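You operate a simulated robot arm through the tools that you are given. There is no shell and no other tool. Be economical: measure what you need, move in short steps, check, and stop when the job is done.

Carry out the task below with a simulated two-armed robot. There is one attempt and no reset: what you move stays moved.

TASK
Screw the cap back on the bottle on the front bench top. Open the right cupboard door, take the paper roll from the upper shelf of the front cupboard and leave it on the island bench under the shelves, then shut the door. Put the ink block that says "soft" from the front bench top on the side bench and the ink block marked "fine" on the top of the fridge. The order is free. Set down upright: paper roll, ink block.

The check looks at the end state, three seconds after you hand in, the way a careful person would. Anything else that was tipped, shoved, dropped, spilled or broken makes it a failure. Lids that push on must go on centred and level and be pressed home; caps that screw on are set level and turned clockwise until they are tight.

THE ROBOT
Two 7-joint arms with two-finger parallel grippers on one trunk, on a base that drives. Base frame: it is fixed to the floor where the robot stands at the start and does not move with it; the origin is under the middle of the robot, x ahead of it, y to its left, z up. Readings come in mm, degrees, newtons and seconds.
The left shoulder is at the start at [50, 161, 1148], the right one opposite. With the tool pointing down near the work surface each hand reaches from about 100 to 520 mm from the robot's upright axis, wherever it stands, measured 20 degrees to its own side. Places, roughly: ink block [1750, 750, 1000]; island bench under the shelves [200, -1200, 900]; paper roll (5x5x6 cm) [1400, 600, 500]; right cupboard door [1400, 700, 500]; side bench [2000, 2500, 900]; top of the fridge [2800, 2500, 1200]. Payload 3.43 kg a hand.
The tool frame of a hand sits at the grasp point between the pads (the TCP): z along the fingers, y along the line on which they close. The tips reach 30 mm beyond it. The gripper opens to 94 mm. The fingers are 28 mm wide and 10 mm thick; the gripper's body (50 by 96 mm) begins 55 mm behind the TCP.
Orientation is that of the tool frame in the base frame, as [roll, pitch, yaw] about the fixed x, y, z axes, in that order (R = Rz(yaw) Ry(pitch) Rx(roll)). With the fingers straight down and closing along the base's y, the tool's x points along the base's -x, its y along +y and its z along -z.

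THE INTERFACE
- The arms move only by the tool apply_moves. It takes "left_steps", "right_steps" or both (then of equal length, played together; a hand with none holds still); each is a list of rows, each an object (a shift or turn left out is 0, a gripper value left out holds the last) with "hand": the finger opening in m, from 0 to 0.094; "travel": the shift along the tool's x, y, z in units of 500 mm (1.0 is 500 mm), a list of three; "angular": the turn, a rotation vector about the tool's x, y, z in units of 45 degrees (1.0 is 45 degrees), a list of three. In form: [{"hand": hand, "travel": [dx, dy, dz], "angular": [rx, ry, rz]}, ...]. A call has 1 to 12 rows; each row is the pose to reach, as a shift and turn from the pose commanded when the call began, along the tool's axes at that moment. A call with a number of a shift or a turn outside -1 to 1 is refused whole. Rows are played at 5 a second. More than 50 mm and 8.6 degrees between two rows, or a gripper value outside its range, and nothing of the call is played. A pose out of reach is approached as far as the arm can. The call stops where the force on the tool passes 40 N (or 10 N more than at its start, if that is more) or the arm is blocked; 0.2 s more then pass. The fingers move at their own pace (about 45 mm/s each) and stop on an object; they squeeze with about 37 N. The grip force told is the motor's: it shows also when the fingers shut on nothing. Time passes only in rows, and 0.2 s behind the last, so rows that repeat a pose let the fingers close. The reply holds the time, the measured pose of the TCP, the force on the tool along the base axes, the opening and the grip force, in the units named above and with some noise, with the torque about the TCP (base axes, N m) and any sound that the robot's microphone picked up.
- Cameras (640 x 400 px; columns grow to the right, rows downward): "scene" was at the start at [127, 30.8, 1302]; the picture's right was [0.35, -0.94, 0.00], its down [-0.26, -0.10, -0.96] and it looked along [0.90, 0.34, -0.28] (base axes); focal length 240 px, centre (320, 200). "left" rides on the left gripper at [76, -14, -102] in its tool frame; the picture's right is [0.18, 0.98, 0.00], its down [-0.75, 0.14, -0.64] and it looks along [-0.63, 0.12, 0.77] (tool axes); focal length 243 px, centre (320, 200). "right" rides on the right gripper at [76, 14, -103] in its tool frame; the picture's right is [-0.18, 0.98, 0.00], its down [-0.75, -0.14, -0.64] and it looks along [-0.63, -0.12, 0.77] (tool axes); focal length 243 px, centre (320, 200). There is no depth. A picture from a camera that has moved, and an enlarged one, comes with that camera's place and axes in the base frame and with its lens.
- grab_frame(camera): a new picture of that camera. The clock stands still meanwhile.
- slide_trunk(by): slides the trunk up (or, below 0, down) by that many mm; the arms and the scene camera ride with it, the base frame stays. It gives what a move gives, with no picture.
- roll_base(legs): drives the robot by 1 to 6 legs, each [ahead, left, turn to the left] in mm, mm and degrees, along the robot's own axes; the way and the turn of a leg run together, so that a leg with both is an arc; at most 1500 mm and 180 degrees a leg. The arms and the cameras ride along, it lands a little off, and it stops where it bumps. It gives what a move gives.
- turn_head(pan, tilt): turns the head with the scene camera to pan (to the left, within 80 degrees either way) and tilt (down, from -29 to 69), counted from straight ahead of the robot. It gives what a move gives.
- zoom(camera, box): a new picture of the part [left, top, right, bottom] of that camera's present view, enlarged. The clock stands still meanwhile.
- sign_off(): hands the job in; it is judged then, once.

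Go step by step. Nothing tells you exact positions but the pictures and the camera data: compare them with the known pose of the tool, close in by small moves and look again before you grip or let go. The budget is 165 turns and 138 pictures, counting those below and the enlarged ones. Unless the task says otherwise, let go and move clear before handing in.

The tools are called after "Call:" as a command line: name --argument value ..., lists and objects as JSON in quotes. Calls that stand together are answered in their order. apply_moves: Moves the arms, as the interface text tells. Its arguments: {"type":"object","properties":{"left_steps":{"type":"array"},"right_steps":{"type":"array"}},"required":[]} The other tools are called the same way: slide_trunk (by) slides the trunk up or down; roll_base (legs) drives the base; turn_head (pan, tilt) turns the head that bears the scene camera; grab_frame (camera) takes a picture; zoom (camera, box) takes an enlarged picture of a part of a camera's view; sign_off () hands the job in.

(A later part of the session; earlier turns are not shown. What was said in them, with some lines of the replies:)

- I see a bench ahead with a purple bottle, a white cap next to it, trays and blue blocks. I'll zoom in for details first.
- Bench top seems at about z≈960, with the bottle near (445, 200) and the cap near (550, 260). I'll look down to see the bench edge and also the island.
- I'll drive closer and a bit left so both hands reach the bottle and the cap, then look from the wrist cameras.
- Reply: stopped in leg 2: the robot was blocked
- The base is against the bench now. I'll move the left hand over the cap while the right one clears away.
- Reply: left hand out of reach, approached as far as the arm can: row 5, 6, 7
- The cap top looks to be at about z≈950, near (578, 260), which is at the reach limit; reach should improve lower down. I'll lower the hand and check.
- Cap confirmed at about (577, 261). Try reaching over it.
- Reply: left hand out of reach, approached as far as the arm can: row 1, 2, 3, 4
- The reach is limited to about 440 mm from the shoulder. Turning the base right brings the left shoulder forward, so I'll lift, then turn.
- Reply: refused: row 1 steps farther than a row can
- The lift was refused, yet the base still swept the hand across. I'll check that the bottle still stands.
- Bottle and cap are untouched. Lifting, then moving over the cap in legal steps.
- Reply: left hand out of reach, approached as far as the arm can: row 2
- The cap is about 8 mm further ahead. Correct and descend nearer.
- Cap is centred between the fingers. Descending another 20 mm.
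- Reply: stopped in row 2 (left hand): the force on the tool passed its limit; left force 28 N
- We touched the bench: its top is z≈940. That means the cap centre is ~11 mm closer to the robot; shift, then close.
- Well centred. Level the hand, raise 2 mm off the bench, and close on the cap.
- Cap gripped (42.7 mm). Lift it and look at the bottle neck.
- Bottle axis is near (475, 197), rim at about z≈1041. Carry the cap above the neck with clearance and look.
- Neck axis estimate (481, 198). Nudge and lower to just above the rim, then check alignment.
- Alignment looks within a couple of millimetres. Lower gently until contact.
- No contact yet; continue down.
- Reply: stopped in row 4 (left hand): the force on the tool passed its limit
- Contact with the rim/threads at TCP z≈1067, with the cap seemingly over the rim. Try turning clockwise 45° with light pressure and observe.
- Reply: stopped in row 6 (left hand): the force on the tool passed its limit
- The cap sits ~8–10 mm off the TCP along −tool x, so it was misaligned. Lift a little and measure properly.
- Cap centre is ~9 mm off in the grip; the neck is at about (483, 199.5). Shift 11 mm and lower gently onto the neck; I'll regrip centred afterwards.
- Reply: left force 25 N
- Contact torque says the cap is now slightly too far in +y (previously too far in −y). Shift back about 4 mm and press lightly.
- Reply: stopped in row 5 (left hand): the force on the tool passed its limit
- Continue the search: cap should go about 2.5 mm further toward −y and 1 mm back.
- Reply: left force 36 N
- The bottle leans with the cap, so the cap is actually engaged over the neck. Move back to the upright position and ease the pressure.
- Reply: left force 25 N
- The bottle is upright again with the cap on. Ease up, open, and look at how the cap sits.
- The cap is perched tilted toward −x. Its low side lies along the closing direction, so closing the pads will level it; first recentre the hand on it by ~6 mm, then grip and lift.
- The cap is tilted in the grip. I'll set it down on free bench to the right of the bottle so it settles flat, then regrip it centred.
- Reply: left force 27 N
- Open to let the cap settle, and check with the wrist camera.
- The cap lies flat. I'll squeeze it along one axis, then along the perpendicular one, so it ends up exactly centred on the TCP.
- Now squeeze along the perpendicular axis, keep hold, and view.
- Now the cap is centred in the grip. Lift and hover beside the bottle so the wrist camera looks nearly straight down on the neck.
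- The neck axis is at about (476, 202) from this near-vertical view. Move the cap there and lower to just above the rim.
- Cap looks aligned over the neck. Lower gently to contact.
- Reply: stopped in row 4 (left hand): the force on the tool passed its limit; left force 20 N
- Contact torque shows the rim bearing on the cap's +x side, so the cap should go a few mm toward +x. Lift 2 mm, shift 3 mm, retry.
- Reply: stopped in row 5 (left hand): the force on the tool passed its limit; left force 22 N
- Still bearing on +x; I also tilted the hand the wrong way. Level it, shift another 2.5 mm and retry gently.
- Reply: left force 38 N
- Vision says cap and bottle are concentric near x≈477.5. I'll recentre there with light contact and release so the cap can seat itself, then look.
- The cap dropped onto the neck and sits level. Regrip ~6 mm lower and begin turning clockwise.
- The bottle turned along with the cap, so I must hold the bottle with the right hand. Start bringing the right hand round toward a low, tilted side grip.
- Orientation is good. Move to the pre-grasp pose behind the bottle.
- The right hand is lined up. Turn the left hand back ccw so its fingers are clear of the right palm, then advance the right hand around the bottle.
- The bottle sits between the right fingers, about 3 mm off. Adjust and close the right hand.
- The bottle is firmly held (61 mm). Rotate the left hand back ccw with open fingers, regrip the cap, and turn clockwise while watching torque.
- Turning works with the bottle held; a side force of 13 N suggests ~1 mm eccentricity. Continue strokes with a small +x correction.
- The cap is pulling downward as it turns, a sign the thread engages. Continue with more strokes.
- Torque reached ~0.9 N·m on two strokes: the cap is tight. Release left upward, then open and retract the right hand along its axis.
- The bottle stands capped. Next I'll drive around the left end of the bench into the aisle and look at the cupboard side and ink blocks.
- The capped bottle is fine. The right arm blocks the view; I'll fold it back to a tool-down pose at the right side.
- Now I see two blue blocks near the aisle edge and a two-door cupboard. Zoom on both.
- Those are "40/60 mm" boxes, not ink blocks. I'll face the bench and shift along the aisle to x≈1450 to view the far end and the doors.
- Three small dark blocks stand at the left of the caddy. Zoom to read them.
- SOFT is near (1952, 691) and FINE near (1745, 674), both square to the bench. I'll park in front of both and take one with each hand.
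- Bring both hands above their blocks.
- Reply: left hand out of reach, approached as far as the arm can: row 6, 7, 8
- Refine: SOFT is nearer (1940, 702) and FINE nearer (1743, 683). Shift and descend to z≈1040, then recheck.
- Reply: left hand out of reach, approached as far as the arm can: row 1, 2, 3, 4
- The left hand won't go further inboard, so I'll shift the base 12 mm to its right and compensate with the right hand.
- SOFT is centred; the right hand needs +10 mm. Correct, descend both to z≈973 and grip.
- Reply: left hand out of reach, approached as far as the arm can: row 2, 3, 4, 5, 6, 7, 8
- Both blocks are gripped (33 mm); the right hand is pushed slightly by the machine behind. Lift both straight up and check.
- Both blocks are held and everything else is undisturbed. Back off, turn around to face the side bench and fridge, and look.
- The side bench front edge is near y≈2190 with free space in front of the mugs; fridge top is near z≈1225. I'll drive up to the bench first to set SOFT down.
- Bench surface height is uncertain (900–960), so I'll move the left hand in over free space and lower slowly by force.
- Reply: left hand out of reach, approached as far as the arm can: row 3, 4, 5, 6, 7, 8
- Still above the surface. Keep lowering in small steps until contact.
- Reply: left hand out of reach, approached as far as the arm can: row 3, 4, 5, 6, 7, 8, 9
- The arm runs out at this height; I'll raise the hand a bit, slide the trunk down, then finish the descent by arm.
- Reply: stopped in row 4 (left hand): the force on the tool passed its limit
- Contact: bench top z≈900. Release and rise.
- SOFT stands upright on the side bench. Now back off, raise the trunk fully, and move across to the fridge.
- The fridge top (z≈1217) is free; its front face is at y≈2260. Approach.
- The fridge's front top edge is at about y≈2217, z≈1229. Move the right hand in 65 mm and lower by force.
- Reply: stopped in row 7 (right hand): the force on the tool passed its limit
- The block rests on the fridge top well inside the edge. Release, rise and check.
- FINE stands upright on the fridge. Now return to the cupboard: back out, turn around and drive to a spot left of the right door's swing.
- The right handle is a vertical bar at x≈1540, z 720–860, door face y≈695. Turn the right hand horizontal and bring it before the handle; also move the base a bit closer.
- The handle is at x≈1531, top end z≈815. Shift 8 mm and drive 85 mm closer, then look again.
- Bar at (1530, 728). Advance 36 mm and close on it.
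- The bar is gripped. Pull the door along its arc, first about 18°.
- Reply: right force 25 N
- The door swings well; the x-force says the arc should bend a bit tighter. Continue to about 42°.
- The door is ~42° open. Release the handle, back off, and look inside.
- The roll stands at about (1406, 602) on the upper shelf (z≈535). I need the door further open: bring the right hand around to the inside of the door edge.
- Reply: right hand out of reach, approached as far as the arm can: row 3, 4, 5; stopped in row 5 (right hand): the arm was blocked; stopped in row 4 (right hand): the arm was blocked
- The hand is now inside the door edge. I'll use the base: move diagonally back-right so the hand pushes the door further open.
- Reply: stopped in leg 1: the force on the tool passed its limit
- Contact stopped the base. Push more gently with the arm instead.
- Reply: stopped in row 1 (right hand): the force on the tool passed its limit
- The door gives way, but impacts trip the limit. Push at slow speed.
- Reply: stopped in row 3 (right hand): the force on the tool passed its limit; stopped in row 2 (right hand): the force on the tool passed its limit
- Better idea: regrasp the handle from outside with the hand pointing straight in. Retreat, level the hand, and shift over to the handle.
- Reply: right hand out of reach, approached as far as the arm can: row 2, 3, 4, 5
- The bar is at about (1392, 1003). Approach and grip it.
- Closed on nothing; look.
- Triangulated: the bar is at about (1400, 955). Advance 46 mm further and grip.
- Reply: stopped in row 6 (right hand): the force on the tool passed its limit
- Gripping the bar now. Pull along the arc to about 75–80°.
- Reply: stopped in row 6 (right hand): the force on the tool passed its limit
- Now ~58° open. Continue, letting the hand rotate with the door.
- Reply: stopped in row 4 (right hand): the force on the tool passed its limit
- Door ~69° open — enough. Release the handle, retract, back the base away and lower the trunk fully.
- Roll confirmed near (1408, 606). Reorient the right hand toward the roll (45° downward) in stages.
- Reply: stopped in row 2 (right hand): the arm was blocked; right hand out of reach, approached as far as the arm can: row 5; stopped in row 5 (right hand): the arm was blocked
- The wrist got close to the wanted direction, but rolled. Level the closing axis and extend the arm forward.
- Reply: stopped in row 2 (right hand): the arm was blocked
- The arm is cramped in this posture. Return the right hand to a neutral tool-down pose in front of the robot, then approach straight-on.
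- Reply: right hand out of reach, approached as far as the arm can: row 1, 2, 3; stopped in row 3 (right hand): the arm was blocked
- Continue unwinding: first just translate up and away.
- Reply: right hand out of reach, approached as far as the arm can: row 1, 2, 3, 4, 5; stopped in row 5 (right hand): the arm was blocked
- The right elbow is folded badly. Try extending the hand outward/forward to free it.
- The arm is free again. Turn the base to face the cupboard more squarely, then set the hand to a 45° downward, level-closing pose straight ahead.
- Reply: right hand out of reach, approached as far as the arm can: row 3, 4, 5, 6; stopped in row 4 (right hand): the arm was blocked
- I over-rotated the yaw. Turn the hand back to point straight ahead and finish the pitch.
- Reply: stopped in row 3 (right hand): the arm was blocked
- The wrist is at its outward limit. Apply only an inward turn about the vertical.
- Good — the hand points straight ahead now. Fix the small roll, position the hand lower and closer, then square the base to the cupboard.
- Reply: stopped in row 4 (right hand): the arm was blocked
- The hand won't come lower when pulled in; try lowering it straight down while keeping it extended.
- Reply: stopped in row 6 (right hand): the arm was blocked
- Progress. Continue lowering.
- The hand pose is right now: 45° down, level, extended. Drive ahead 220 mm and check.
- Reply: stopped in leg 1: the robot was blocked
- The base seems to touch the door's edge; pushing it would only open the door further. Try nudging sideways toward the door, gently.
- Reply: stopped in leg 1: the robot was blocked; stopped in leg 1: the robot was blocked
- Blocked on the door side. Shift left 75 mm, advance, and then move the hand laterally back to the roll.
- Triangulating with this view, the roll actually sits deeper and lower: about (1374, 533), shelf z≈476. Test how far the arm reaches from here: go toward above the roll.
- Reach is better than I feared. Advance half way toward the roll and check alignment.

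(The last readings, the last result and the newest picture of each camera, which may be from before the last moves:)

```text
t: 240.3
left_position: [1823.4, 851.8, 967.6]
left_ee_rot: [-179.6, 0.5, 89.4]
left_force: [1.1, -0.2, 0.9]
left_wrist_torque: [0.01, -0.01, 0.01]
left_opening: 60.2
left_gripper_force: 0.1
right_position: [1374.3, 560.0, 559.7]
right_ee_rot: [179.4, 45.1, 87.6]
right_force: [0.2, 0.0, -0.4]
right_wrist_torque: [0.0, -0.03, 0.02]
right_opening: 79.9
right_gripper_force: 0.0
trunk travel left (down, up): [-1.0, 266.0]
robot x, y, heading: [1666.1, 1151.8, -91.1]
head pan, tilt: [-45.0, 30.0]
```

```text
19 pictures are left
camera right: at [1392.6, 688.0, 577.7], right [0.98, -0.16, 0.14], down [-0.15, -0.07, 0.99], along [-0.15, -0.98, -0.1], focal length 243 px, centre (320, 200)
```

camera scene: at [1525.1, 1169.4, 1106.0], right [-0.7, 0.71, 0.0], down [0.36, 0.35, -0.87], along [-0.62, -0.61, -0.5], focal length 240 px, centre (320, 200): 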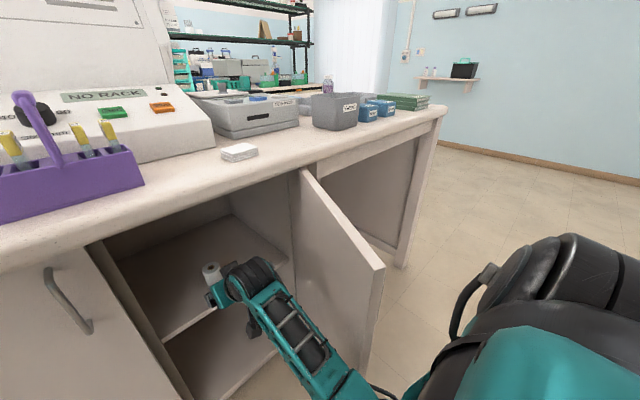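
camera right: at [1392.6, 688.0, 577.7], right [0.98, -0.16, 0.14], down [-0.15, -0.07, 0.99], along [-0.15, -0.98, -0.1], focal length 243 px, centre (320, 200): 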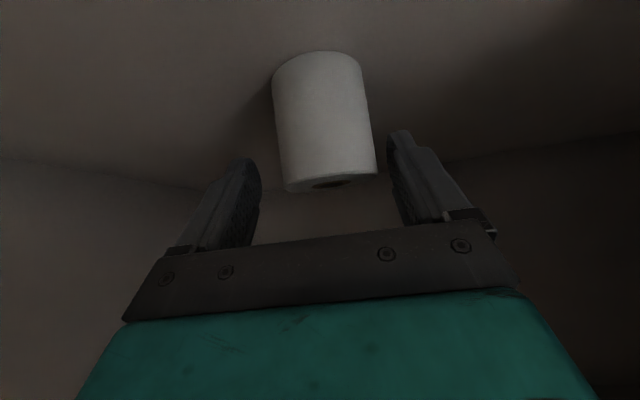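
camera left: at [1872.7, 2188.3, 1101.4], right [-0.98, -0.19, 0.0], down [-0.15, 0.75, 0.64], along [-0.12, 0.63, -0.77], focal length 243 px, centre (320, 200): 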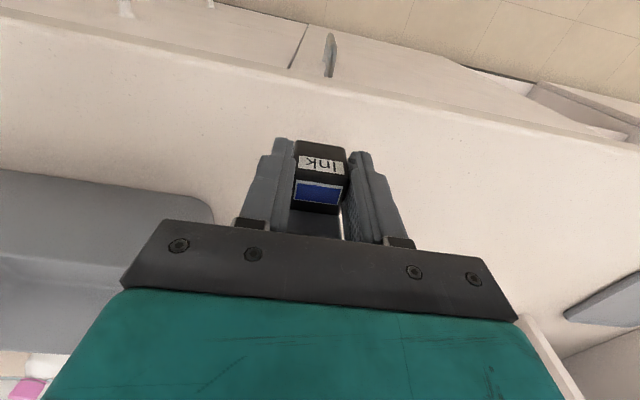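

The roll is centred between the fingers. Advance the last ~33 mm, grip, and lift slightly.

Call:
apply_moves --right_steps '[{"travel": [0.004, 0.006, 0.03]}, {"travel": [0.009, 0.01, 0.065]}, {"travel": [0.009, 0.01, 0.065], "hand": 0.04}, {"travel": [0.009, 0.01, 0.065], "hand": 0.035}, {"travel": [0.009, 0.01, 0.065], "hand": 0.035}, {"travel": [0.009, 0.01, 0.065], "hand": 0.035}]'

Call:
apply_moves --right_steps '[{"travel": [-0.035, 0, -0.035]}, {"travel": [-0.07, 0, -0.07]}, {"travel": [-0.1, 0, -0.1]}, {"travel": [-0.1, 0, -0.1]}]'

Call:
grab_frame --camera "right"

```text
t: 241.7
left_position: [1823.1, 852.4, 967.9]
left_ee_rot: [-179.5, 0.5, 89.4]
left_force: [0.3, 0.1, -0.2]
left_wrist_torque: [0.03, -0.01, -0.02]
left_opening: 59.9
left_gripper_force: 0.2
right_position: [1378.3, 541.0, 533.1]
right_ee_rot: [179.4, 44.9, 87.5]
right_force: [0.1, -1.2, 0.9]
right_wrist_torque: [-0.07, 0.01, -0.03]
right_opening: 53.1
right_gripper_force: 36.8
trunk travel left (down, up): [-1.0, 266.0]
robot x, y, heading: [1662.0, 1151.8, -91.1]
head pan, tilt: [-45.0, 30.0]
```

```text
t: 242.7
left_position: [1822.7, 852.2, 968.2]
left_ee_rot: [-179.5, 0.5, 89.5]
left_force: [0.0, 0.0, 0.8]
left_wrist_torque: [0.0, -0.01, 0.02]
left_opening: 59.8
left_gripper_force: 0.1
right_position: [1378.3, 541.6, 604.3]
right_ee_rot: [179.4, 45.0, 87.7]
right_force: [0.8, 0.5, -0.8]
right_wrist_torque: [-0.03, 0.02, 0.03]
right_opening: 53.1
right_gripper_force: 36.9
trunk travel left (down, up): [-1.0, 266.0]
robot x, y, heading: [1660.9, 1153.4, -90.9]
head pan, tilt: [-45.0, 30.0]
```

```text
18 pictures are left
camera right: at [1396.9, 668.5, 623.8], right [0.98, -0.16, 0.14], down [-0.15, -0.07, 0.99], along [-0.15, -0.98, -0.1], focal length 243 px, centre (320, 200)
```

right: 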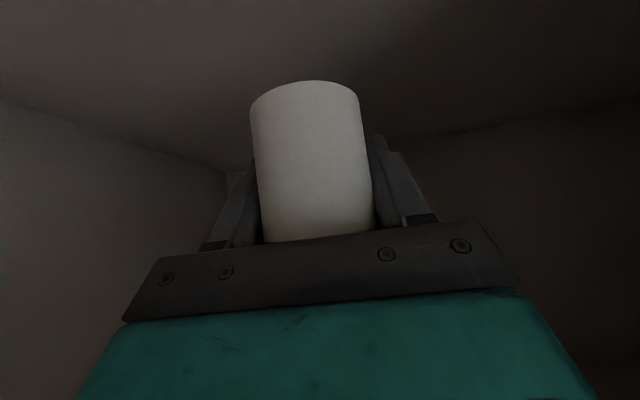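

The roll is held upright. Back out of the cupboard, raise the trunk, then bring the right hand up and in.

Call:
roll_base --legs '[[-400, 0, 0]]'

Call:
slide_trunk --by 120

Call:
apply_moves --right_steps '[{"travel": [-0.05, 0, -0.06]}, {"travel": [-0.1, 0, -0.12]}, {"travel": [-0.15, 0, -0.18]}, {"travel": [-0.2, 0, -0.24]}, {"travel": [-0.22, 0, -0.31]}, {"travel": [-0.22, 0, -0.38]}, {"travel": [-0.22, 0, -0.45]}]'

Call:
turn_head --pan -10 --tilt 35

Call:
grab_frame --camera "scene"

```text
t: 245.2
left_position: [1829.2, 1247.1, 967.8]
left_ee_rot: [-179.6, 0.5, 89.3]
left_force: [-0.7, 1.0, 0.5]
left_wrist_torque: [0.01, 0.03, -0.01]
left_opening: 59.7
left_gripper_force: 0.0
right_position: [1384.9, 936.4, 604.5]
right_ee_rot: [179.5, 45.0, 87.5]
right_force: [0.5, -0.3, -1.5]
right_wrist_torque: [-0.02, 0.02, -0.01]
right_opening: 53.4
right_gripper_force: 37.4
trunk travel left (down, up): [-1.0, 266.0]
robot x, y, heading: [1670.9, 1548.5, -91.2]
head pan, tilt: [-45.0, 30.0]
```

```text
t: 246.7
left_position: [1829.1, 1247.3, 1086.6]
left_ee_rot: [-179.6, 0.5, 89.4]
left_force: [0.3, 0.5, 0.0]
left_wrist_torque: [-0.04, 0.0, 0.01]
left_opening: 60.2
left_gripper_force: 0.1
right_position: [1384.9, 936.8, 725.7]
right_ee_rot: [179.4, 44.9, 87.7]
right_force: [-0.4, -0.6, -1.7]
right_wrist_torque: [-0.02, 0.0, 0.03]
right_opening: 53.3
right_gripper_force: 36.5
trunk travel left (down, up): [-121.0, 146.0]
robot x, y, heading: [1672.2, 1550.5, -91.1]
head pan, tilt: [-45.0, 30.0]
```

```text
t: 248.3
left_position: [1829.0, 1247.1, 1087.8]
left_ee_rot: [-179.7, 0.6, 89.4]
left_force: [-0.1, -0.1, -0.7]
left_wrist_torque: [-0.04, 0.01, -0.01]
left_opening: 59.9
left_gripper_force: 0.1
right_position: [1383.6, 1018.5, 960.9]
right_ee_rot: [179.3, 44.9, 87.5]
right_force: [-0.6, -0.6, -0.7]
right_wrist_torque: [-0.03, -0.03, -0.03]
right_opening: 53.0
right_gripper_force: 37.2
trunk travel left (down, up): [-121.0, 146.0]
robot x, y, heading: [1670.1, 1550.4, -91.0]
head pan, tilt: [-45.0, 30.0]
```

```text
t: 249.3
left_position: [1829.4, 1247.2, 1087.1]
left_ee_rot: [-179.6, 0.5, 89.3]
left_force: [-0.9, -0.2, -0.3]
left_wrist_torque: [0.04, -0.04, -0.01]
left_opening: 60.0
left_gripper_force: 0.1
right_position: [1384.1, 1018.2, 960.2]
right_ee_rot: [179.4, 45.0, 87.5]
right_force: [-0.2, 0.7, -0.9]
right_wrist_torque: [-0.02, 0.06, 0.01]
right_opening: 53.1
right_gripper_force: 36.9
trunk travel left (down, up): [-121.0, 146.0]
robot x, y, heading: [1669.2, 1548.2, -90.8]
head pan, tilt: [-10.0, 35.0]
```

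```text
17 pictures are left
camera scene: at [1651.2, 1419.5, 1218.3], right [-0.98, 0.19, 0.0], down [0.11, 0.56, -0.82], along [-0.16, -0.8, -0.57], focal length 240 px, centre (320, 200)
```

scene: 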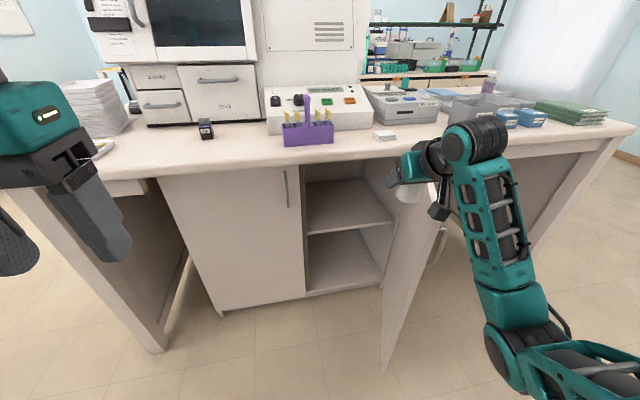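

Tuck the right hand (with roll), and move the base to the outer side of the door.

Call:
apply_moves --right_steps '[{"travel": [0.04, 0.037, -0.063]}, {"travel": [0.082, 0.074, -0.126]}, {"travel": [0.122, 0.11, -0.19]}, {"travel": [0.163, 0.147, -0.253]}, {"travel": [0.204, 0.184, -0.316]}]'

Call:
roll_base --legs '[[-80, 0, 1], [0, -690, 0]]'

Call:
slide_trunk --by -46

Call:
apply_moves --left_steps '[{"travel": [-0.013, 0.013, 0.04], "angular": [0, -0.167, 0], "hand": 0.0}, {"travel": [-0.027, 0.027, 0.08], "angular": [0, -0.333, 0]}, {"travel": [-0.04, 0.04, 0.12], "angular": [0, -0.5, 0]}, {"travel": [-0.053, 0.053, 0.16], "angular": [0, -0.667, 0]}, {"travel": [-0.067, 0.067, 0.2], "angular": [0, -0.833, 0]}, {"travel": [-0.08, 0.08, 0.24], "angular": [0, -1.0, 0]}]'

Call:
apply_moves --left_steps '[{"travel": [0.02, 0, 0.07], "angular": [0, -0.167, 0]}, {"travel": [0.04, 0, 0.14], "angular": [0, -0.333, 0]}, {"travel": [0.06, 0, 0.21], "angular": [0, -0.5, 0]}, {"travel": [0.08, 0, 0.28], "angular": [0, -0.667, 0]}, {"travel": [0.1, 0, 0.35], "angular": [0, -0.833, 0]}, {"travel": [0.12, 0, 0.41], "angular": [0, -1.0, 0]}, {"travel": [0.12, 0, 0.41], "angular": [0, -1.0, 0]}]'

```text
t: 250.5
left_position: [1830.1, 1246.8, 1086.8]
left_ee_rot: [-179.6, 0.5, 89.4]
left_force: [0.2, -0.2, 0.3]
left_wrist_torque: [-0.02, 0.0, 0.02]
left_opening: 59.9
left_gripper_force: 0.2
right_position: [1494.8, 1159.5, 1013.5]
right_ee_rot: [179.5, 44.8, 87.5]
right_force: [-0.1, -0.5, -0.9]
right_wrist_torque: [-0.01, 0.02, -0.03]
right_opening: 53.3
right_gripper_force: 37.3
right hand out of reach, approached as far as the arm can: row 4, 5
trunk travel left (down, up): [-121.0, 146.0]
robot x, y, heading: [1671.7, 1549.6, -90.9]
head pan, tilt: [-10.0, 35.0]
```

```text
t: 254.9
left_position: [1156.4, 1330.3, 1087.1]
left_ee_rot: [-179.6, 0.5, 89.9]
left_force: [-0.1, -0.6, -0.5]
left_wrist_torque: [0.0, -0.03, 0.01]
left_opening: 60.0
left_gripper_force: 0.0
right_position: [823.8, 1237.9, 1014.0]
right_ee_rot: [179.4, 44.9, 88.2]
right_force: [-0.1, -0.3, -1.7]
right_wrist_torque: [-0.04, -0.01, -0.01]
right_opening: 53.3
right_gripper_force: 36.7
trunk travel left (down, up): [-121.0, 146.0]
robot x, y, heading: [995.1, 1629.8, -90.4]
head pan, tilt: [-10.0, 35.0]
```

```text
t: 255.8
left_position: [1157.7, 1330.8, 1042.2]
left_ee_rot: [-179.6, 0.5, 90.0]
left_force: [-0.4, 0.1, 0.0]
left_wrist_torque: [-0.01, -0.02, -0.03]
left_opening: 60.0
left_gripper_force: 0.1
right_position: [824.2, 1238.7, 968.5]
right_ee_rot: [179.5, 45.0, 88.2]
right_force: [-0.2, 0.1, -0.8]
right_wrist_torque: [-0.03, 0.03, -0.01]
right_opening: 53.1
right_gripper_force: 36.8
trunk travel left (down, up): [-75.0, 192.0]
robot x, y, heading: [991.2, 1629.0, -90.3]
head pan, tilt: [-10.0, 35.0]
```

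```text
t: 257.2
left_position: [1187.0, 1222.3, 928.5]
left_ee_rot: [-179.4, 45.3, 90.6]
left_force: [-0.9, -0.4, -1.0]
left_wrist_torque: [0.02, -0.02, 0.0]
left_opening: 0.0
left_gripper_force: 33.0
left hand out of reach, approached as far as the arm can: row 4, 5, 6
right_position: [824.3, 1237.4, 968.6]
right_ee_rot: [179.4, 44.9, 88.2]
right_force: [0.3, -0.2, -1.2]
right_wrist_torque: [-0.03, 0.0, -0.02]
right_opening: 53.0
right_gripper_force: 37.1
trunk travel left (down, up): [-75.0, 192.0]
robot x, y, heading: [991.2, 1630.1, -90.4]
head pan, tilt: [-10.0, 35.0]
```

```text
t: 258.8
left_position: [1147.8, 1141.1, 1020.5]
left_ee_rot: [-170.8, 84.6, 102.7]
left_force: [0.3, 0.5, 0.7]
left_wrist_torque: [0.03, 0.01, 0.01]
left_opening: 0.1
left_gripper_force: 32.8
left hand out of reach, approached as far as the arm can: row 2, 3, 4, 5, 6, 7
right_position: [824.1, 1237.3, 968.7]
right_ee_rot: [179.4, 44.9, 88.2]
right_force: [-0.3, -0.8, -0.9]
right_wrist_torque: [-0.03, 0.02, 0.0]
right_opening: 52.9
right_gripper_force: 37.1
trunk travel left (down, up): [-75.0, 192.0]
robot x, y, heading: [992.8, 1632.3, -90.4]
head pan, tilt: [-10.0, 35.0]
```

The left hand is horizontal but too high (z≈1020). Lower with trunk and arm to ~830.

Call:
slide_trunk --by -74

Call:
apply_moves --left_steps '[{"travel": [0.05, 0, 0.03]}, {"travel": [0.1, 0, 0.06]}, {"travel": [0.15, 0, 0.08]}, {"travel": [0.2, 0, 0.1]}, {"travel": [0.25, 0, 0.1]}]'

Call:
turn_head --pan 15 --tilt 40

Call:
grab_frame --camera "scene"

```text
t: 259.9
left_position: [1148.8, 1141.4, 945.9]
left_ee_rot: [-170.9, 84.3, 102.7]
left_force: [-0.3, 0.0, 0.0]
left_wrist_torque: [0.0, 0.0, 0.02]
left_opening: 0.1
left_gripper_force: 33.0
right_position: [824.4, 1238.1, 894.9]
right_ee_rot: [179.5, 44.9, 88.1]
right_force: [0.6, -0.3, -0.9]
right_wrist_torque: [-0.01, -0.01, 0.07]
right_opening: 52.7
right_gripper_force: 37.0
trunk travel left (down, up): [-1.0, 266.0]
robot x, y, heading: [994.5, 1627.9, -90.5]
head pan, tilt: [-10.0, 35.0]
```

```text
t: 261.1
left_position: [1142.8, 1123.9, 943.1]
left_ee_rot: [-171.7, 84.1, 102.0]
left_force: [-0.4, -0.3, 0.2]
left_wrist_torque: [0.0, 0.0, 0.02]
left_opening: 0.0
left_gripper_force: 32.8
left hand out of reach, approached as far as the arm can: row 1, 2, 3, 4, 5
right_position: [822.8, 1238.3, 894.4]
right_ee_rot: [179.5, 44.9, 88.2]
right_force: [-0.1, -0.2, -1.5]
right_wrist_torque: [-0.06, -0.02, -0.02]
right_opening: 53.1
right_gripper_force: 36.8
trunk travel left (down, up): [-1.0, 266.0]
robot x, y, heading: [993.0, 1627.7, -90.4]
head pan, tilt: [-10.0, 35.0]
```

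```text
t: 262.0
left_position: [1141.7, 1124.6, 943.7]
left_ee_rot: [-171.8, 84.2, 101.9]
left_force: [-0.4, -0.4, -0.1]
left_wrist_torque: [0.0, -0.04, 0.01]
left_opening: 0.1
left_gripper_force: 33.2
right_position: [823.0, 1238.4, 894.7]
right_ee_rot: [179.4, 44.8, 88.3]
right_force: [0.7, 0.0, -0.8]
right_wrist_torque: [0.0, 0.03, -0.04]
right_opening: 52.8
right_gripper_force: 37.1
trunk travel left (down, up): [-1.0, 266.0]
robot x, y, heading: [989.7, 1626.7, -90.3]
head pan, tilt: [15.0, 40.0]
```

```text
16 pictures are left
camera scene: at [1014.1, 1505.5, 1090.7], right [-0.97, -0.25, 0.0], down [-0.16, 0.62, -0.77], along [0.19, -0.74, -0.64], focal length 240 px, centre (320, 200)
```

scene: 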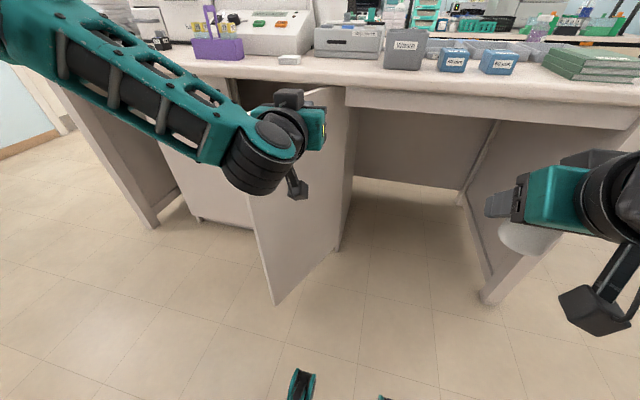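

Tilt the left hand downward (45°), which lets it go lower.

Call:
apply_moves --left_steps '[{"travel": [0.045, 0.003, 0.03], "angular": [0, 0.1, 0]}, {"travel": [0.09, 0.006, 0.06], "angular": [0, 0.2, 0]}, {"travel": [0.136, 0.01, 0.089], "angular": [0, 0.3, 0]}, {"travel": [0.18, 0.013, 0.118], "angular": [0, 0.4, 0]}, {"travel": [0.226, 0.016, 0.148], "angular": [0, 0.5, 0]}]'

Call:
apply_moves --left_steps '[{"travel": [0.03, 0, 0.027], "angular": [0, 0.1, 0]}, {"travel": [0.06, 0, 0.055], "angular": [0, 0.2, 0]}, {"travel": [0.09, 0, 0.083], "angular": [0, 0.3, 0]}, {"travel": [0.122, 0, 0.11], "angular": [0, 0.4, 0]}]'

```text
t: 263.2
left_position: [1152.4, 1059.4, 824.6]
left_ee_rot: [-178.1, 62.0, 95.1]
left_force: [0.5, 0.3, 0.4]
left_wrist_torque: [-0.01, -0.03, 0.0]
left_opening: 0.2
left_gripper_force: 33.3
right_position: [823.9, 1238.6, 894.6]
right_ee_rot: [179.3, 44.9, 88.2]
right_force: [0.1, 0.8, -1.5]
right_wrist_torque: [-0.06, 0.03, 0.02]
right_opening: 53.1
right_gripper_force: 37.4
trunk travel left (down, up): [-1.0, 266.0]
robot x, y, heading: [997.6, 1629.6, -90.2]
head pan, tilt: [15.0, 40.0]
```

```text
t: 264.2
left_position: [1176.7, 1058.5, 764.8]
left_ee_rot: [-178.7, 44.0, 94.3]
left_force: [0.5, -0.2, -0.3]
left_wrist_torque: [0.03, -0.02, 0.0]
left_opening: 0.0
left_gripper_force: 32.7
left hand out of reach, approached as far as the arm can: row 1, 2, 3, 4
right_position: [823.5, 1238.6, 893.5]
right_ee_rot: [179.4, 44.9, 88.2]
right_force: [0.1, 0.5, -1.6]
right_wrist_torque: [-0.04, -0.01, 0.01]
right_opening: 52.8
right_gripper_force: 37.1
trunk travel left (down, up): [-1.0, 266.0]
robot x, y, heading: [994.4, 1629.5, -90.3]
head pan, tilt: [15.0, 40.0]
```

Left hand is at the outer side of the door. Now drive the hand along an arc to push the door shut.

Call:
roll_base --legs '[[95, 0, 0], [20, 60, 0]]'

Call:
roll_base --legs '[[30, 60, 0]]'

Call:
roll_base --legs '[[60, 70, 0]]'

Call:
grab_frame --camera "scene"

```text
t: 265.9
left_position: [1234.2, 943.4, 766.2]
left_ee_rot: [-178.7, 44.2, 94.3]
left_force: [-0.2, 0.3, 0.1]
left_wrist_torque: [0.0, 0.02, -0.02]
left_opening: 0.2
left_gripper_force: 33.2
right_position: [881.0, 1123.5, 893.5]
right_ee_rot: [179.3, 44.9, 88.2]
right_force: [-0.8, 0.8, -0.1]
right_wrist_torque: [-0.01, 0.0, 0.01]
right_opening: 52.9
right_gripper_force: 37.0
trunk travel left (down, up): [-1.0, 266.0]
robot x, y, heading: [1050.0, 1516.7, -90.4]
head pan, tilt: [15.0, 40.0]
```

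```text
t: 266.9
left_position: [1293.5, 913.2, 765.4]
left_ee_rot: [-178.7, 44.1, 94.4]
left_force: [0.9, -0.4, 0.5]
left_wrist_torque: [0.01, 0.0, -0.01]
left_opening: 0.1
left_gripper_force: 32.7
right_position: [940.4, 1092.5, 894.2]
right_ee_rot: [179.4, 44.9, 88.2]
right_force: [1.1, -0.7, -0.6]
right_wrist_torque: [-0.03, -0.02, 0.01]
right_opening: 52.7
right_gripper_force: 37.0
trunk travel left (down, up): [-1.0, 266.0]
robot x, y, heading: [1111.5, 1482.4, -90.5]
head pan, tilt: [15.0, 40.0]
```

```text
t: 268.0
left_position: [1361.7, 852.4, 766.0]
left_ee_rot: [-178.7, 44.1, 94.2]
left_force: [0.1, -1.6, 0.0]
left_wrist_torque: [-0.03, 0.0, 0.01]
left_opening: 0.3
left_gripper_force: 33.0
right_position: [1008.5, 1031.9, 893.9]
right_ee_rot: [179.4, 44.9, 88.0]
right_force: [0.1, 0.8, -0.6]
right_wrist_torque: [-0.03, 0.01, 0.0]
right_opening: 52.7
right_gripper_force: 37.2
trunk travel left (down, up): [-1.0, 266.0]
robot x, y, heading: [1181.3, 1424.1, -90.3]
head pan, tilt: [15.0, 40.0]
```

```text
15 pictures are left
camera scene: at [1200.1, 1299.7, 1090.7], right [-0.97, -0.25, 0.0], down [-0.16, 0.62, -0.77], along [0.19, -0.74, -0.64], focal length 240 px, centre (320, 200)
```

scene: 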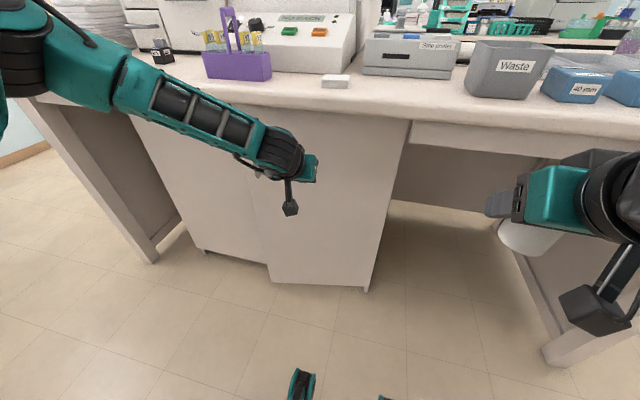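

The door is swinging shut. Continue pushing to closed.

Call:
roll_base --legs '[[60, 50, 0]]'

Call:
roll_base --legs '[[50, 15, 0]]'

Call:
roll_base --legs '[[30, 0, 0]]'

Call:
grab_frame --camera "scene"

```text
t: 269.1
left_position: [1410.5, 791.3, 765.4]
left_ee_rot: [-178.7, 44.1, 94.2]
left_force: [0.0, 0.6, -0.1]
left_wrist_torque: [0.01, -0.01, 0.03]
left_opening: 0.3
left_gripper_force: 33.2
right_position: [1057.6, 973.0, 894.3]
right_ee_rot: [179.4, 44.9, 88.0]
right_force: [0.2, 0.5, -1.4]
right_wrist_torque: [-0.03, -0.04, -0.02]
right_opening: 52.6
right_gripper_force: 37.1
trunk travel left (down, up): [-1.0, 266.0]
robot x, y, heading: [1229.8, 1362.1, -90.7]
head pan, tilt: [15.0, 40.0]
```

```text
t: 270.0
left_position: [1424.6, 740.9, 766.6]
left_ee_rot: [-178.7, 44.1, 94.2]
left_force: [-0.7, 0.0, 0.1]
left_wrist_torque: [-0.02, 0.01, 0.02]
left_opening: 0.0
left_gripper_force: 33.3
right_position: [1071.9, 921.7, 894.6]
right_ee_rot: [179.3, 44.9, 87.9]
right_force: [0.2, -0.7, -0.5]
right_wrist_torque: [-0.01, 0.02, 0.02]
right_opening: 52.9
right_gripper_force: 37.0
trunk travel left (down, up): [-1.0, 266.0]
robot x, y, heading: [1244.7, 1313.8, -90.4]
head pan, tilt: [15.0, 40.0]
```

```text
t: 271.0
left_position: [1425.4, 715.3, 763.4]
left_ee_rot: [-179.0, 43.6, 93.7]
left_force: [-0.3, -0.2, -0.6]
left_wrist_torque: [-0.02, -0.01, 0.01]
left_opening: 0.2
left_gripper_force: 32.9
right_position: [1071.6, 893.2, 893.0]
right_ee_rot: [179.4, 44.9, 88.0]
right_force: [0.2, -0.4, -1.0]
right_wrist_torque: [0.0, -0.01, -0.01]
right_opening: 52.6
right_gripper_force: 37.2
trunk travel left (down, up): [-1.0, 266.0]
robot x, y, heading: [1240.9, 1281.2, -90.2]
head pan, tilt: [15.0, 40.0]
stopped in leg 1: the robot was blocked; the commanded pose is now the measured one
```

```text
14 pictures are left
camera scene: at [1263.4, 1159.8, 1090.7], right [-0.97, -0.25, 0.0], down [-0.16, 0.62, -0.77], along [0.19, -0.74, -0.64], focal length 240 px, centre (320, 200)
```

scene: 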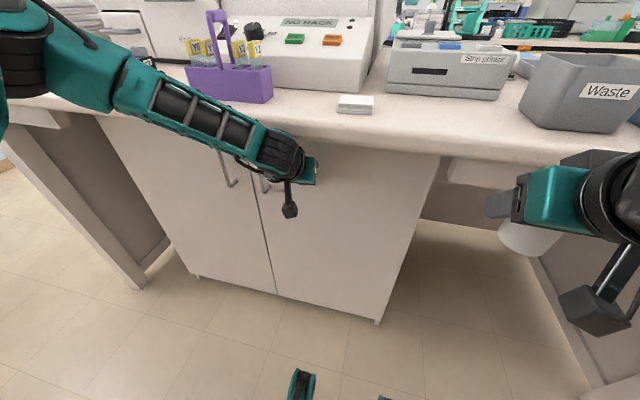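

The door is shut. Back off, raise the trunk, and travel around the bench end toward the island.

Call:
roll_base --legs '[[-180, 0, 0]]'

Call:
zoom --camera "scene" --box '[150, 80, 480, 360]'

Call:
slide_trunk --by 150

Call:
roll_base --legs '[[0, -1350, 0], [1500, 0, 0]]'

```text
t: 272.5
left_position: [1425.9, 892.2, 761.9]
left_ee_rot: [-178.9, 43.6, 93.6]
left_force: [-0.2, -0.1, 0.7]
left_wrist_torque: [0.0, 0.01, 0.02]
left_opening: 0.0
left_gripper_force: 33.3
right_position: [1073.4, 1069.3, 893.5]
right_ee_rot: [179.3, 44.9, 88.0]
right_force: [0.5, -0.1, -0.5]
right_wrist_torque: [-0.01, 0.01, 0.0]
right_opening: 52.7
right_gripper_force: 37.6
trunk travel left (down, up): [-1.0, 266.0]
robot x, y, heading: [1245.0, 1455.1, -90.2]
head pan, tilt: [15.0, 40.0]
```

```text
1.43 times, centred on (315, 220) of scene
camera zoom: at [1265.1, 1336.9, 1090.7], right [-0.97, -0.25, 0.0], down [-0.16, 0.62, -0.77], along [0.19, -0.74, -0.64], focal length 343 px, centre (327, 171)
```

zoom: 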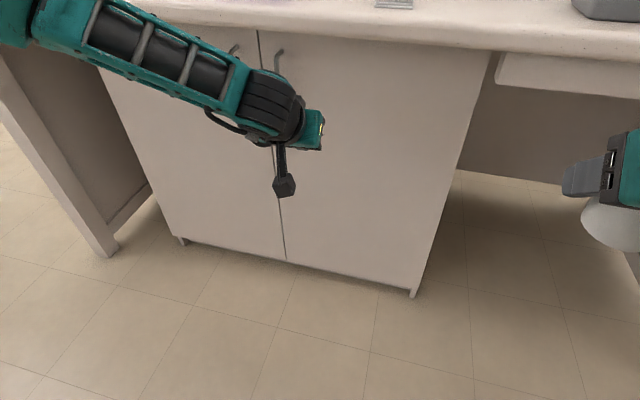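

```text
t: 274.2
left_position: [1426.2, 892.7, 912.1]
left_ee_rot: [-178.9, 43.6, 93.7]
left_force: [-0.1, 0.4, 1.0]
left_wrist_torque: [-0.03, 0.0, -0.02]
left_opening: 0.0
left_gripper_force: 33.6
right_position: [1073.7, 1070.1, 1044.1]
right_ee_rot: [179.4, 44.9, 88.0]
right_force: [-0.9, 0.6, -1.8]
right_wrist_torque: [-0.02, 0.03, -0.01]
right_opening: 53.0
right_gripper_force: 36.9
trunk travel left (down, up): [-151.0, 116.0]
robot x, y, heading: [1248.1, 1462.8, -90.6]
head pan, tilt: [15.0, 40.0]
```

```text
t: 288.0
left_position: [109.9, -590.3, 913.3]
left_ee_rot: [-178.9, 43.6, 95.5]
left_force: [-0.1, 0.8, 0.0]
left_wrist_torque: [0.01, 0.01, -0.01]
left_opening: 0.0
left_gripper_force: 33.0
right_position: [-246.9, -424.1, 1044.2]
right_ee_rot: [179.4, 44.9, 89.7]
right_force: [-0.4, -0.4, -0.4]
right_wrist_torque: [0.02, 0.01, -0.01]
right_opening: 52.8
right_gripper_force: 36.9
trunk travel left (down, up): [-151.0, 116.0]
robot x, y, heading: [-88.1, -28.6, -88.5]
head pan, tilt: [15.0, 40.0]
```

The doors look flush. Now look at the island bench ahead.

Call:
turn_head --pan -5 --tilt 15

Call:
grab_frame --camera "scene"

```text
t: 288.9
left_position: [111.8, -589.9, 912.3]
left_ee_rot: [-178.9, 43.7, 95.6]
left_force: [0.0, 0.6, 0.0]
left_wrist_torque: [0.02, 0.02, 0.0]
left_opening: 0.0
left_gripper_force: 33.1
right_position: [-246.2, -424.3, 1045.0]
right_ee_rot: [179.4, 44.9, 89.8]
right_force: [-0.5, -0.3, -1.0]
right_wrist_torque: [0.0, -0.01, 0.03]
right_opening: 52.6
right_gripper_force: 36.4
trunk travel left (down, up): [-151.0, 116.0]
robot x, y, heading: [-89.9, -28.1, -88.9]
head pan, tilt: [-5.0, 15.0]
```

```text
12 pictures are left
camera scene: at [-93.7, -162.7, 1280.2], right [-1.0, 0.07, 0.0], down [0.02, 0.26, -0.97], along [-0.06, -0.96, -0.26], focal length 240 px, centre (320, 200)
```

scene: 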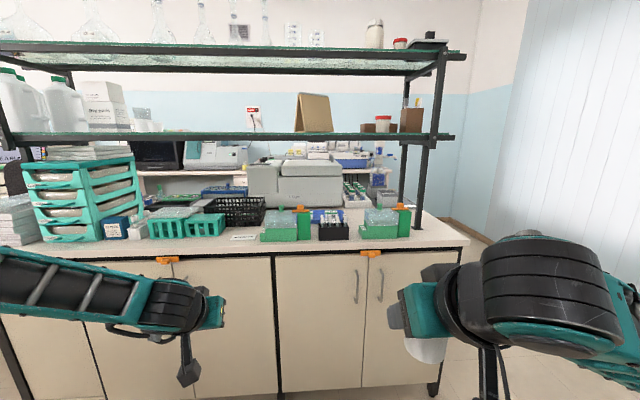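

There is free bench top at the right end, near (-590, -985), right of the green box. Raise/retract the left hand, then drive there.

Call:
apply_moves --left_steps '[{"travel": [0.008, 0, -0.077]}, {"travel": [0.017, 0, -0.154]}, {"travel": [0.026, 0, -0.232]}, {"travel": [0.034, 0, -0.309]}, {"travel": [0.043, 0, -0.386]}, {"travel": [0.052, 0, -0.464]}]'

Call:
roll_base --legs '[[0, -335, -1.2], [470, 0, 0]]'

Call:
grab_frame --camera "right"

Call:
grab_frame --camera "scene"

```text
t: 290.2
left_position: [96.6, -412.4, 1062.9]
left_ee_rot: [-179.0, 43.6, 95.4]
left_force: [-0.7, -0.5, -0.3]
left_wrist_torque: [-0.02, -0.02, -0.02]
left_opening: 0.0
left_gripper_force: 33.2
right_position: [-247.4, -424.1, 1044.8]
right_ee_rot: [179.4, 44.8, 89.8]
right_force: [0.0, 0.5, -0.2]
right_wrist_torque: [-0.01, 0.01, 0.0]
right_opening: 52.8
right_gripper_force: 36.6
trunk travel left (down, up): [-151.0, 116.0]
robot x, y, heading: [-86.7, -27.0, -88.9]
head pan, tilt: [-5.0, 15.0]
```

```text
t: 294.9
left_position: [-241.4, -890.1, 1061.8]
left_ee_rot: [-178.9, 43.6, 94.6]
left_force: [-1.0, 1.2, -0.4]
left_wrist_torque: [0.02, 0.02, -0.01]
left_opening: 0.0
left_gripper_force: 33.4
right_position: [-583.6, -896.3, 1043.8]
right_ee_rot: [179.4, 45.0, 88.9]
right_force: [0.3, 0.2, -1.4]
right_wrist_torque: [-0.01, 0.01, 0.03]
right_opening: 53.0
right_gripper_force: 36.6
trunk travel left (down, up): [-151.0, 116.0]
robot x, y, heading: [-420.3, -502.0, -89.8]
head pan, tilt: [-5.0, 15.0]
```

```text
11 pictures are left
camera right: at [-568.6, -768.8, 1062.5], right [0.98, -0.14, 0.14], down [-0.15, -0.08, 0.99], along [-0.13, -0.99, -0.1], focal length 243 px, centre (320, 200)
```

right: 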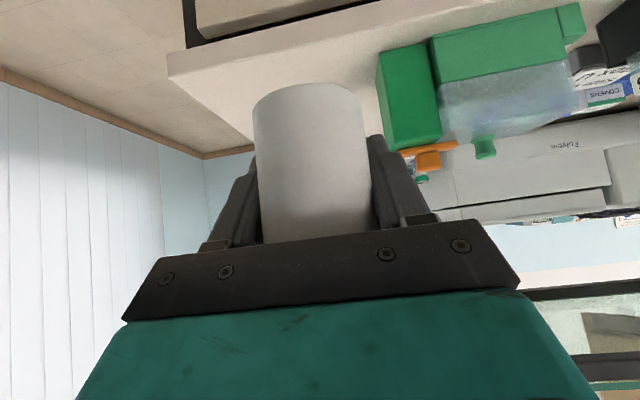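

```text
10 pictures are left
camera scene: at [-427.1, -637.5, 1280.2], right [-1.0, 0.08, 0.0], down [0.02, 0.26, -0.97], along [-0.08, -0.96, -0.26], focal length 240 px, centre (320, 200)
```

scene: 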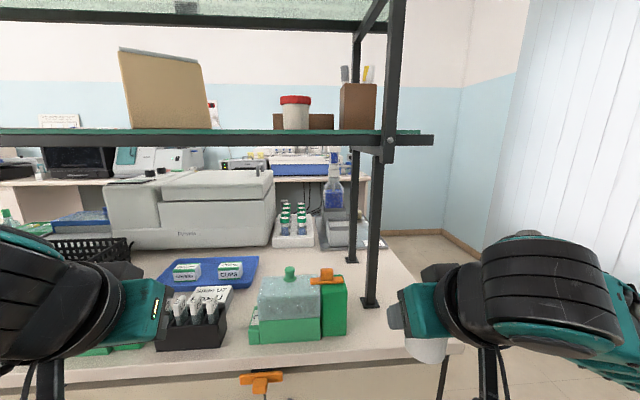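

Bench top works out at z≈857 with front edge y≈-1012. I'll aim for (-640, -1082): lift the left hand clear first, then drive in.

Call:
apply_moves --left_steps '[{"travel": [-0.05, 0, -0.06]}, {"travel": [-0.1, 0, -0.12]}, {"travel": [-0.15, 0, -0.18]}, {"travel": [-0.2, 0, -0.25]}]'

Call:
roll_base --legs '[[0, -58, 0], [160, 0, 0]]'

Call:
grab_frame --camera "right"

```text
t: 295.9
left_position: [-241.1, -875.3, 1222.3]
left_ee_rot: [-178.8, 43.5, 94.6]
left_force: [-1.2, -0.1, 0.3]
left_wrist_torque: [0.01, 0.0, 0.01]
left_opening: 0.0
left_gripper_force: 32.8
right_position: [-583.9, -896.2, 1044.2]
right_ee_rot: [179.4, 44.8, 88.9]
right_force: [-0.4, -0.1, -1.3]
right_wrist_torque: [-0.04, 0.0, -0.02]
right_opening: 52.8
right_gripper_force: 36.7
trunk travel left (down, up): [-151.0, 116.0]
robot x, y, heading: [-414.4, -503.8, -89.6]
head pan, tilt: [-5.0, 15.0]
```

```text
t: 297.8
left_position: [-297.9, -1037.8, 1221.8]
left_ee_rot: [-178.9, 43.5, 94.5]
left_force: [0.7, -0.5, 0.9]
left_wrist_torque: [0.02, -0.02, -0.01]
left_opening: 0.0
left_gripper_force: 33.4
right_position: [-642.0, -1057.3, 1042.4]
right_ee_rot: [179.5, 44.8, 88.8]
right_force: [0.0, -0.4, -0.4]
right_wrist_torque: [0.01, 0.02, -0.03]
right_opening: 52.7
right_gripper_force: 37.4
trunk travel left (down, up): [-151.0, 116.0]
robot x, y, heading: [-475.4, -662.3, -89.8]
head pan, tilt: [-5.0, 15.0]
```

```text
9 pictures are left
camera right: at [-625.6, -929.9, 1062.3], right [0.98, -0.14, 0.14], down [-0.15, -0.08, 0.99], along [-0.13, -0.99, -0.1], focal length 243 px, centre (320, 200)
```

right: 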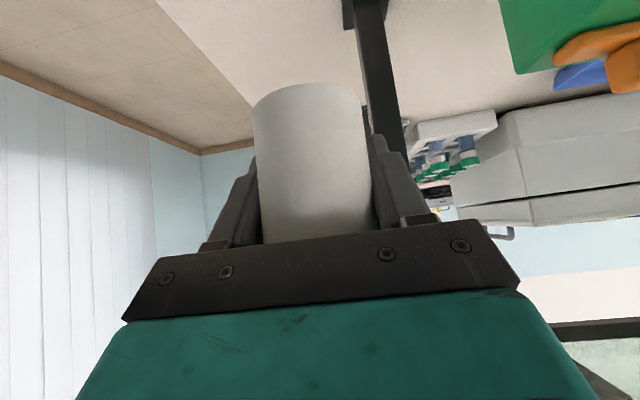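

Position is good, clear of the post and box. Lower with the trunk, then by small arm steps to contact.

Call:
slide_trunk --by -105

Call:
apply_moves --right_steps '[{"travel": [0.006, 0, 0.006]}, {"travel": [0.011, 0, 0.011]}, {"travel": [0.016, 0, 0.016]}, {"travel": [0.021, 0, 0.021]}, {"travel": [0.026, 0, 0.026]}, {"travel": [0.031, 0, 0.031]}, {"travel": [0.036, 0, 0.036]}]'

Call:
grab_frame --camera "right"

```text
t: 299.2
left_position: [-298.7, -1036.9, 1118.4]
left_ee_rot: [-178.9, 43.6, 94.5]
left_force: [0.1, -0.6, -0.7]
left_wrist_torque: [0.02, 0.0, 0.0]
left_opening: 0.0
left_gripper_force: 33.0
right_position: [-641.3, -1057.7, 938.9]
right_ee_rot: [179.5, 44.8, 88.8]
right_force: [-0.7, 1.0, -0.8]
right_wrist_torque: [-0.01, -0.03, 0.02]
right_opening: 52.8
right_gripper_force: 37.0
trunk travel left (down, up): [-46.0, 221.0]
robot x, y, heading: [-472.7, -664.6, -90.0]
head pan, tilt: [-5.0, 15.0]
```

```text
t: 300.8
left_position: [-297.7, -1038.1, 1117.3]
left_ee_rot: [-179.0, 43.6, 94.5]
left_force: [-0.1, -0.4, 0.3]
left_wrist_torque: [0.0, -0.02, 0.03]
left_opening: 0.0
left_gripper_force: 33.3
right_position: [-640.8, -1059.9, 913.6]
right_ee_rot: [179.5, 44.7, 88.7]
right_force: [-0.3, 0.1, 0.5]
right_wrist_torque: [-0.02, 0.02, -0.03]
right_opening: 52.8
right_gripper_force: 36.7
right hand out of reach, approached as far as the arm can: row 4, 5, 6, 7
trunk travel left (down, up): [-46.0, 221.0]
robot x, y, heading: [-474.7, -662.7, -89.7]
head pan, tilt: [-5.0, 15.0]
```

```text
8 pictures are left
camera right: at [-624.5, -933.8, 932.6], right [0.98, -0.14, 0.14], down [-0.15, -0.08, 0.99], along [-0.13, -0.99, -0.1], focal length 243 px, centre (320, 200)
```

right: 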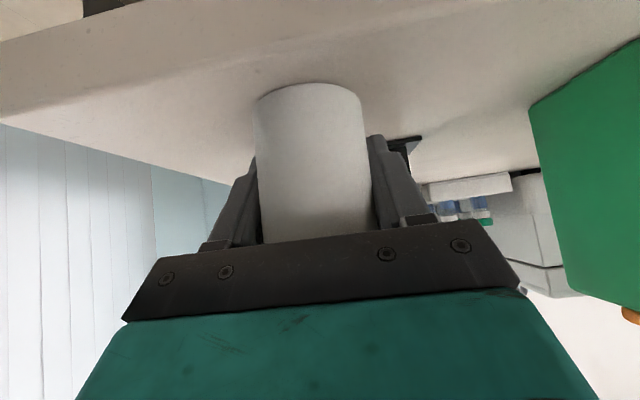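

Almost down. Use small trunk slides and watch the force.

Call:
slide_trunk --by -6

Call:
zoom --camera "right" --box '[220, 50, 420, 160]'

```text
t: 301.4
left_position: [-296.3, -1035.9, 1112.4]
left_ee_rot: [-178.9, 43.7, 94.6]
left_force: [-0.9, 0.6, 0.4]
left_wrist_torque: [0.01, 0.01, -0.02]
left_opening: 0.1
left_gripper_force: 33.0
right_position: [-639.3, -1060.9, 912.3]
right_ee_rot: [179.1, 45.6, 88.5]
right_force: [0.0, -1.0, 35.7]
right_wrist_torque: [0.95, 0.08, 0.01]
right_opening: 52.7
right_gripper_force: 36.7
trunk travel left (down, up): [-40.0, 227.0]
robot x, y, heading: [-476.8, -664.5, -89.9]
head pan, tilt: [-5.0, 15.0]
```

```text
3.20 times, centred on (320, 105) of right
camera zoom: at [-623.7, -933.6, 929.7], right [0.98, -0.14, 0.14], down [-0.15, -0.07, 0.99], along [-0.13, -0.99, -0.09], focal length 776 px, centre (320, 504)
```

zoom: 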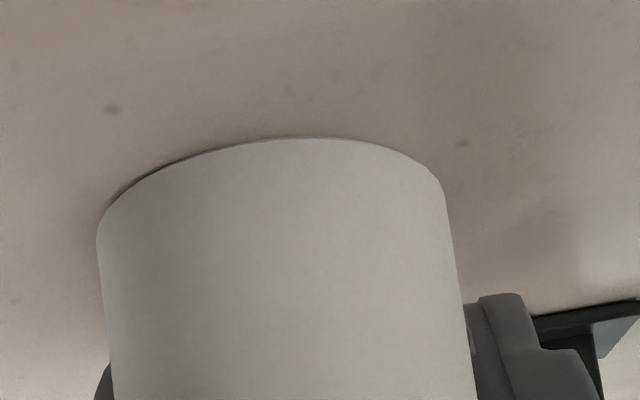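

Contact made. Ease up 3 mm, release, and withdraw along the hand axis.

Call:
slide_trunk --by 3

Call:
apply_moves --right_steps '[{"hand": 0.058}, {"hand": 0.068}, {"hand": 0.08}, {"hand": 0.085}, {"travel": [-0.01, 0, -0.04]}, {"travel": [-0.02, 0, -0.1]}, {"travel": [-0.03, 0, -0.18]}, {"travel": [-0.04, 0, -0.26]}]'

Call:
grab_frame --camera "right"

```text
t: 301.9
left_position: [-296.6, -1035.8, 1115.1]
left_ee_rot: [-178.9, 43.6, 94.6]
left_force: [0.0, -0.3, -0.4]
left_wrist_torque: [-0.01, -0.02, -0.01]
left_opening: 0.0
left_gripper_force: 32.8
right_position: [-639.3, -1061.1, 912.0]
right_ee_rot: [179.4, 45.0, 88.6]
right_force: [1.9, -6.2, 24.6]
right_wrist_torque: [-0.06, 0.0, 0.01]
right_opening: 52.9
right_gripper_force: 37.0
trunk travel left (down, up): [-43.0, 224.0]
robot x, y, heading: [-479.0, -664.0, -89.9]
head pan, tilt: [-5.0, 15.0]
```

```text
t: 303.7
left_position: [-297.2, -1037.3, 1115.2]
left_ee_rot: [-178.9, 43.6, 94.6]
left_force: [-0.2, -0.5, -0.2]
left_wrist_torque: [-0.01, -0.03, 0.01]
left_opening: 0.0
left_gripper_force: 33.7
right_position: [-632.8, -996.6, 1031.9]
right_ee_rot: [179.5, 44.7, 88.7]
right_force: [0.6, -0.3, 0.3]
right_wrist_torque: [0.03, 0.01, 0.01]
right_opening: 85.0
right_gripper_force: 0.1
right hand out of reach, approached as far as the arm can: row 5, 6, 7, 8
trunk travel left (down, up): [-43.0, 224.0]
robot x, y, heading: [-475.8, -659.9, -89.9]
head pan, tilt: [-5.0, 15.0]
```

```text
6 pictures are left
camera right: at [-617.5, -869.7, 1051.3], right [0.98, -0.15, 0.14], down [-0.15, -0.08, 0.99], along [-0.13, -0.99, -0.1], focal length 243 px, centre (320, 200)
```

right: 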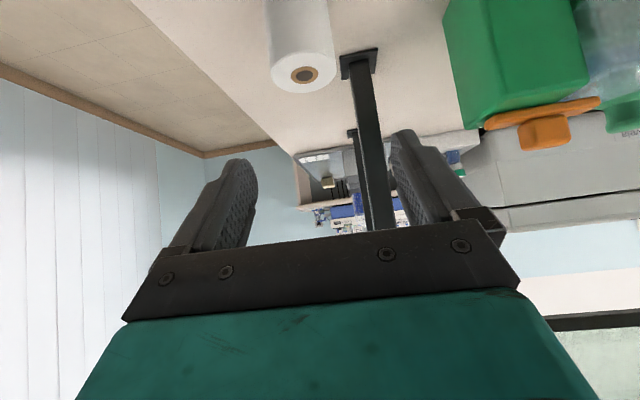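

The roll stands upright on the island bench. Back away clear and take a last look.

Call:
roll_base --legs '[[-350, 0, 0]]'

Call:
turn_head --pan -10 --tilt 25

Call:
grab_frame --camera "scene"

```text
t: 305.9
left_position: [-299.4, -694.4, 1115.3]
left_ee_rot: [-179.0, 43.6, 94.2]
left_force: [-0.1, 0.3, -0.2]
left_wrist_torque: [0.01, 0.02, 0.03]
left_opening: 0.0
left_gripper_force: 33.4
right_position: [-636.0, -652.1, 1031.3]
right_ee_rot: [179.5, 44.6, 88.5]
right_force: [-0.8, 0.2, 0.6]
right_wrist_torque: [-0.03, -0.02, 0.0]
right_opening: 84.9
right_gripper_force: 0.1
trunk travel left (down, up): [-43.0, 224.0]
robot x, y, heading: [-472.8, -318.1, -90.2]
head pan, tilt: [-5.0, 15.0]
```

```text
t: 306.6
left_position: [-300.1, -695.8, 1115.0]
left_ee_rot: [-178.9, 43.6, 94.2]
left_force: [-0.3, 0.4, 0.3]
left_wrist_torque: [-0.01, 0.01, 0.01]
left_opening: 0.0
left_gripper_force: 33.0
right_position: [-635.3, -652.1, 1031.7]
right_ee_rot: [179.5, 44.6, 88.5]
right_force: [-0.7, -0.7, -0.7]
right_wrist_torque: [0.02, -0.01, -0.02]
right_opening: 84.8
right_gripper_force: 0.0
trunk travel left (down, up): [-43.0, 224.0]
robot x, y, heading: [-476.4, -318.0, -90.1]
head pan, tilt: [-10.0, 25.0]
```

```text
5 pictures are left
camera scene: at [-492.6, -452.3, 1156.1], right [-0.98, 0.18, 0.0], down [0.07, 0.42, -0.91], along [-0.16, -0.89, -0.42], focal length 240 px, centre (320, 200)
```

scene: 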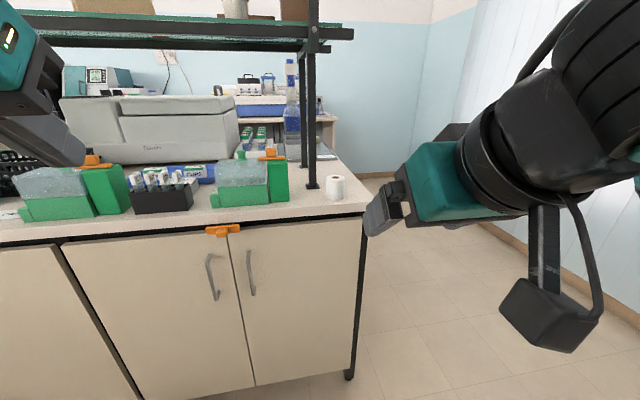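

The roll stands upright on the island bench. The bottle is capped, both ink blocks are placed, and the cupboard doors looked flush at my last view. Handing in.

Call:
sign_off

```text
The job is handed in.
```

I finished the whole task and handed it in; the outcome of the check is not known to me yet.

- **Bottle cap:** It is screwed on and tight. The turning torque reached about 0.9 N·m on two strokes.
- **Ink blocks:** "SOFT" stands upright on the side bench and "FINE" stands upright on the fridge top.
- **Paper roll:** It stands upright near the right end of the island bench.
- **Cupboard door:** It is shut, and it looked flush when I backed away.

The bottle moved a few millimetres and turned on the front bench while I fitted the cap. I saw nothing else tipped or displaced.
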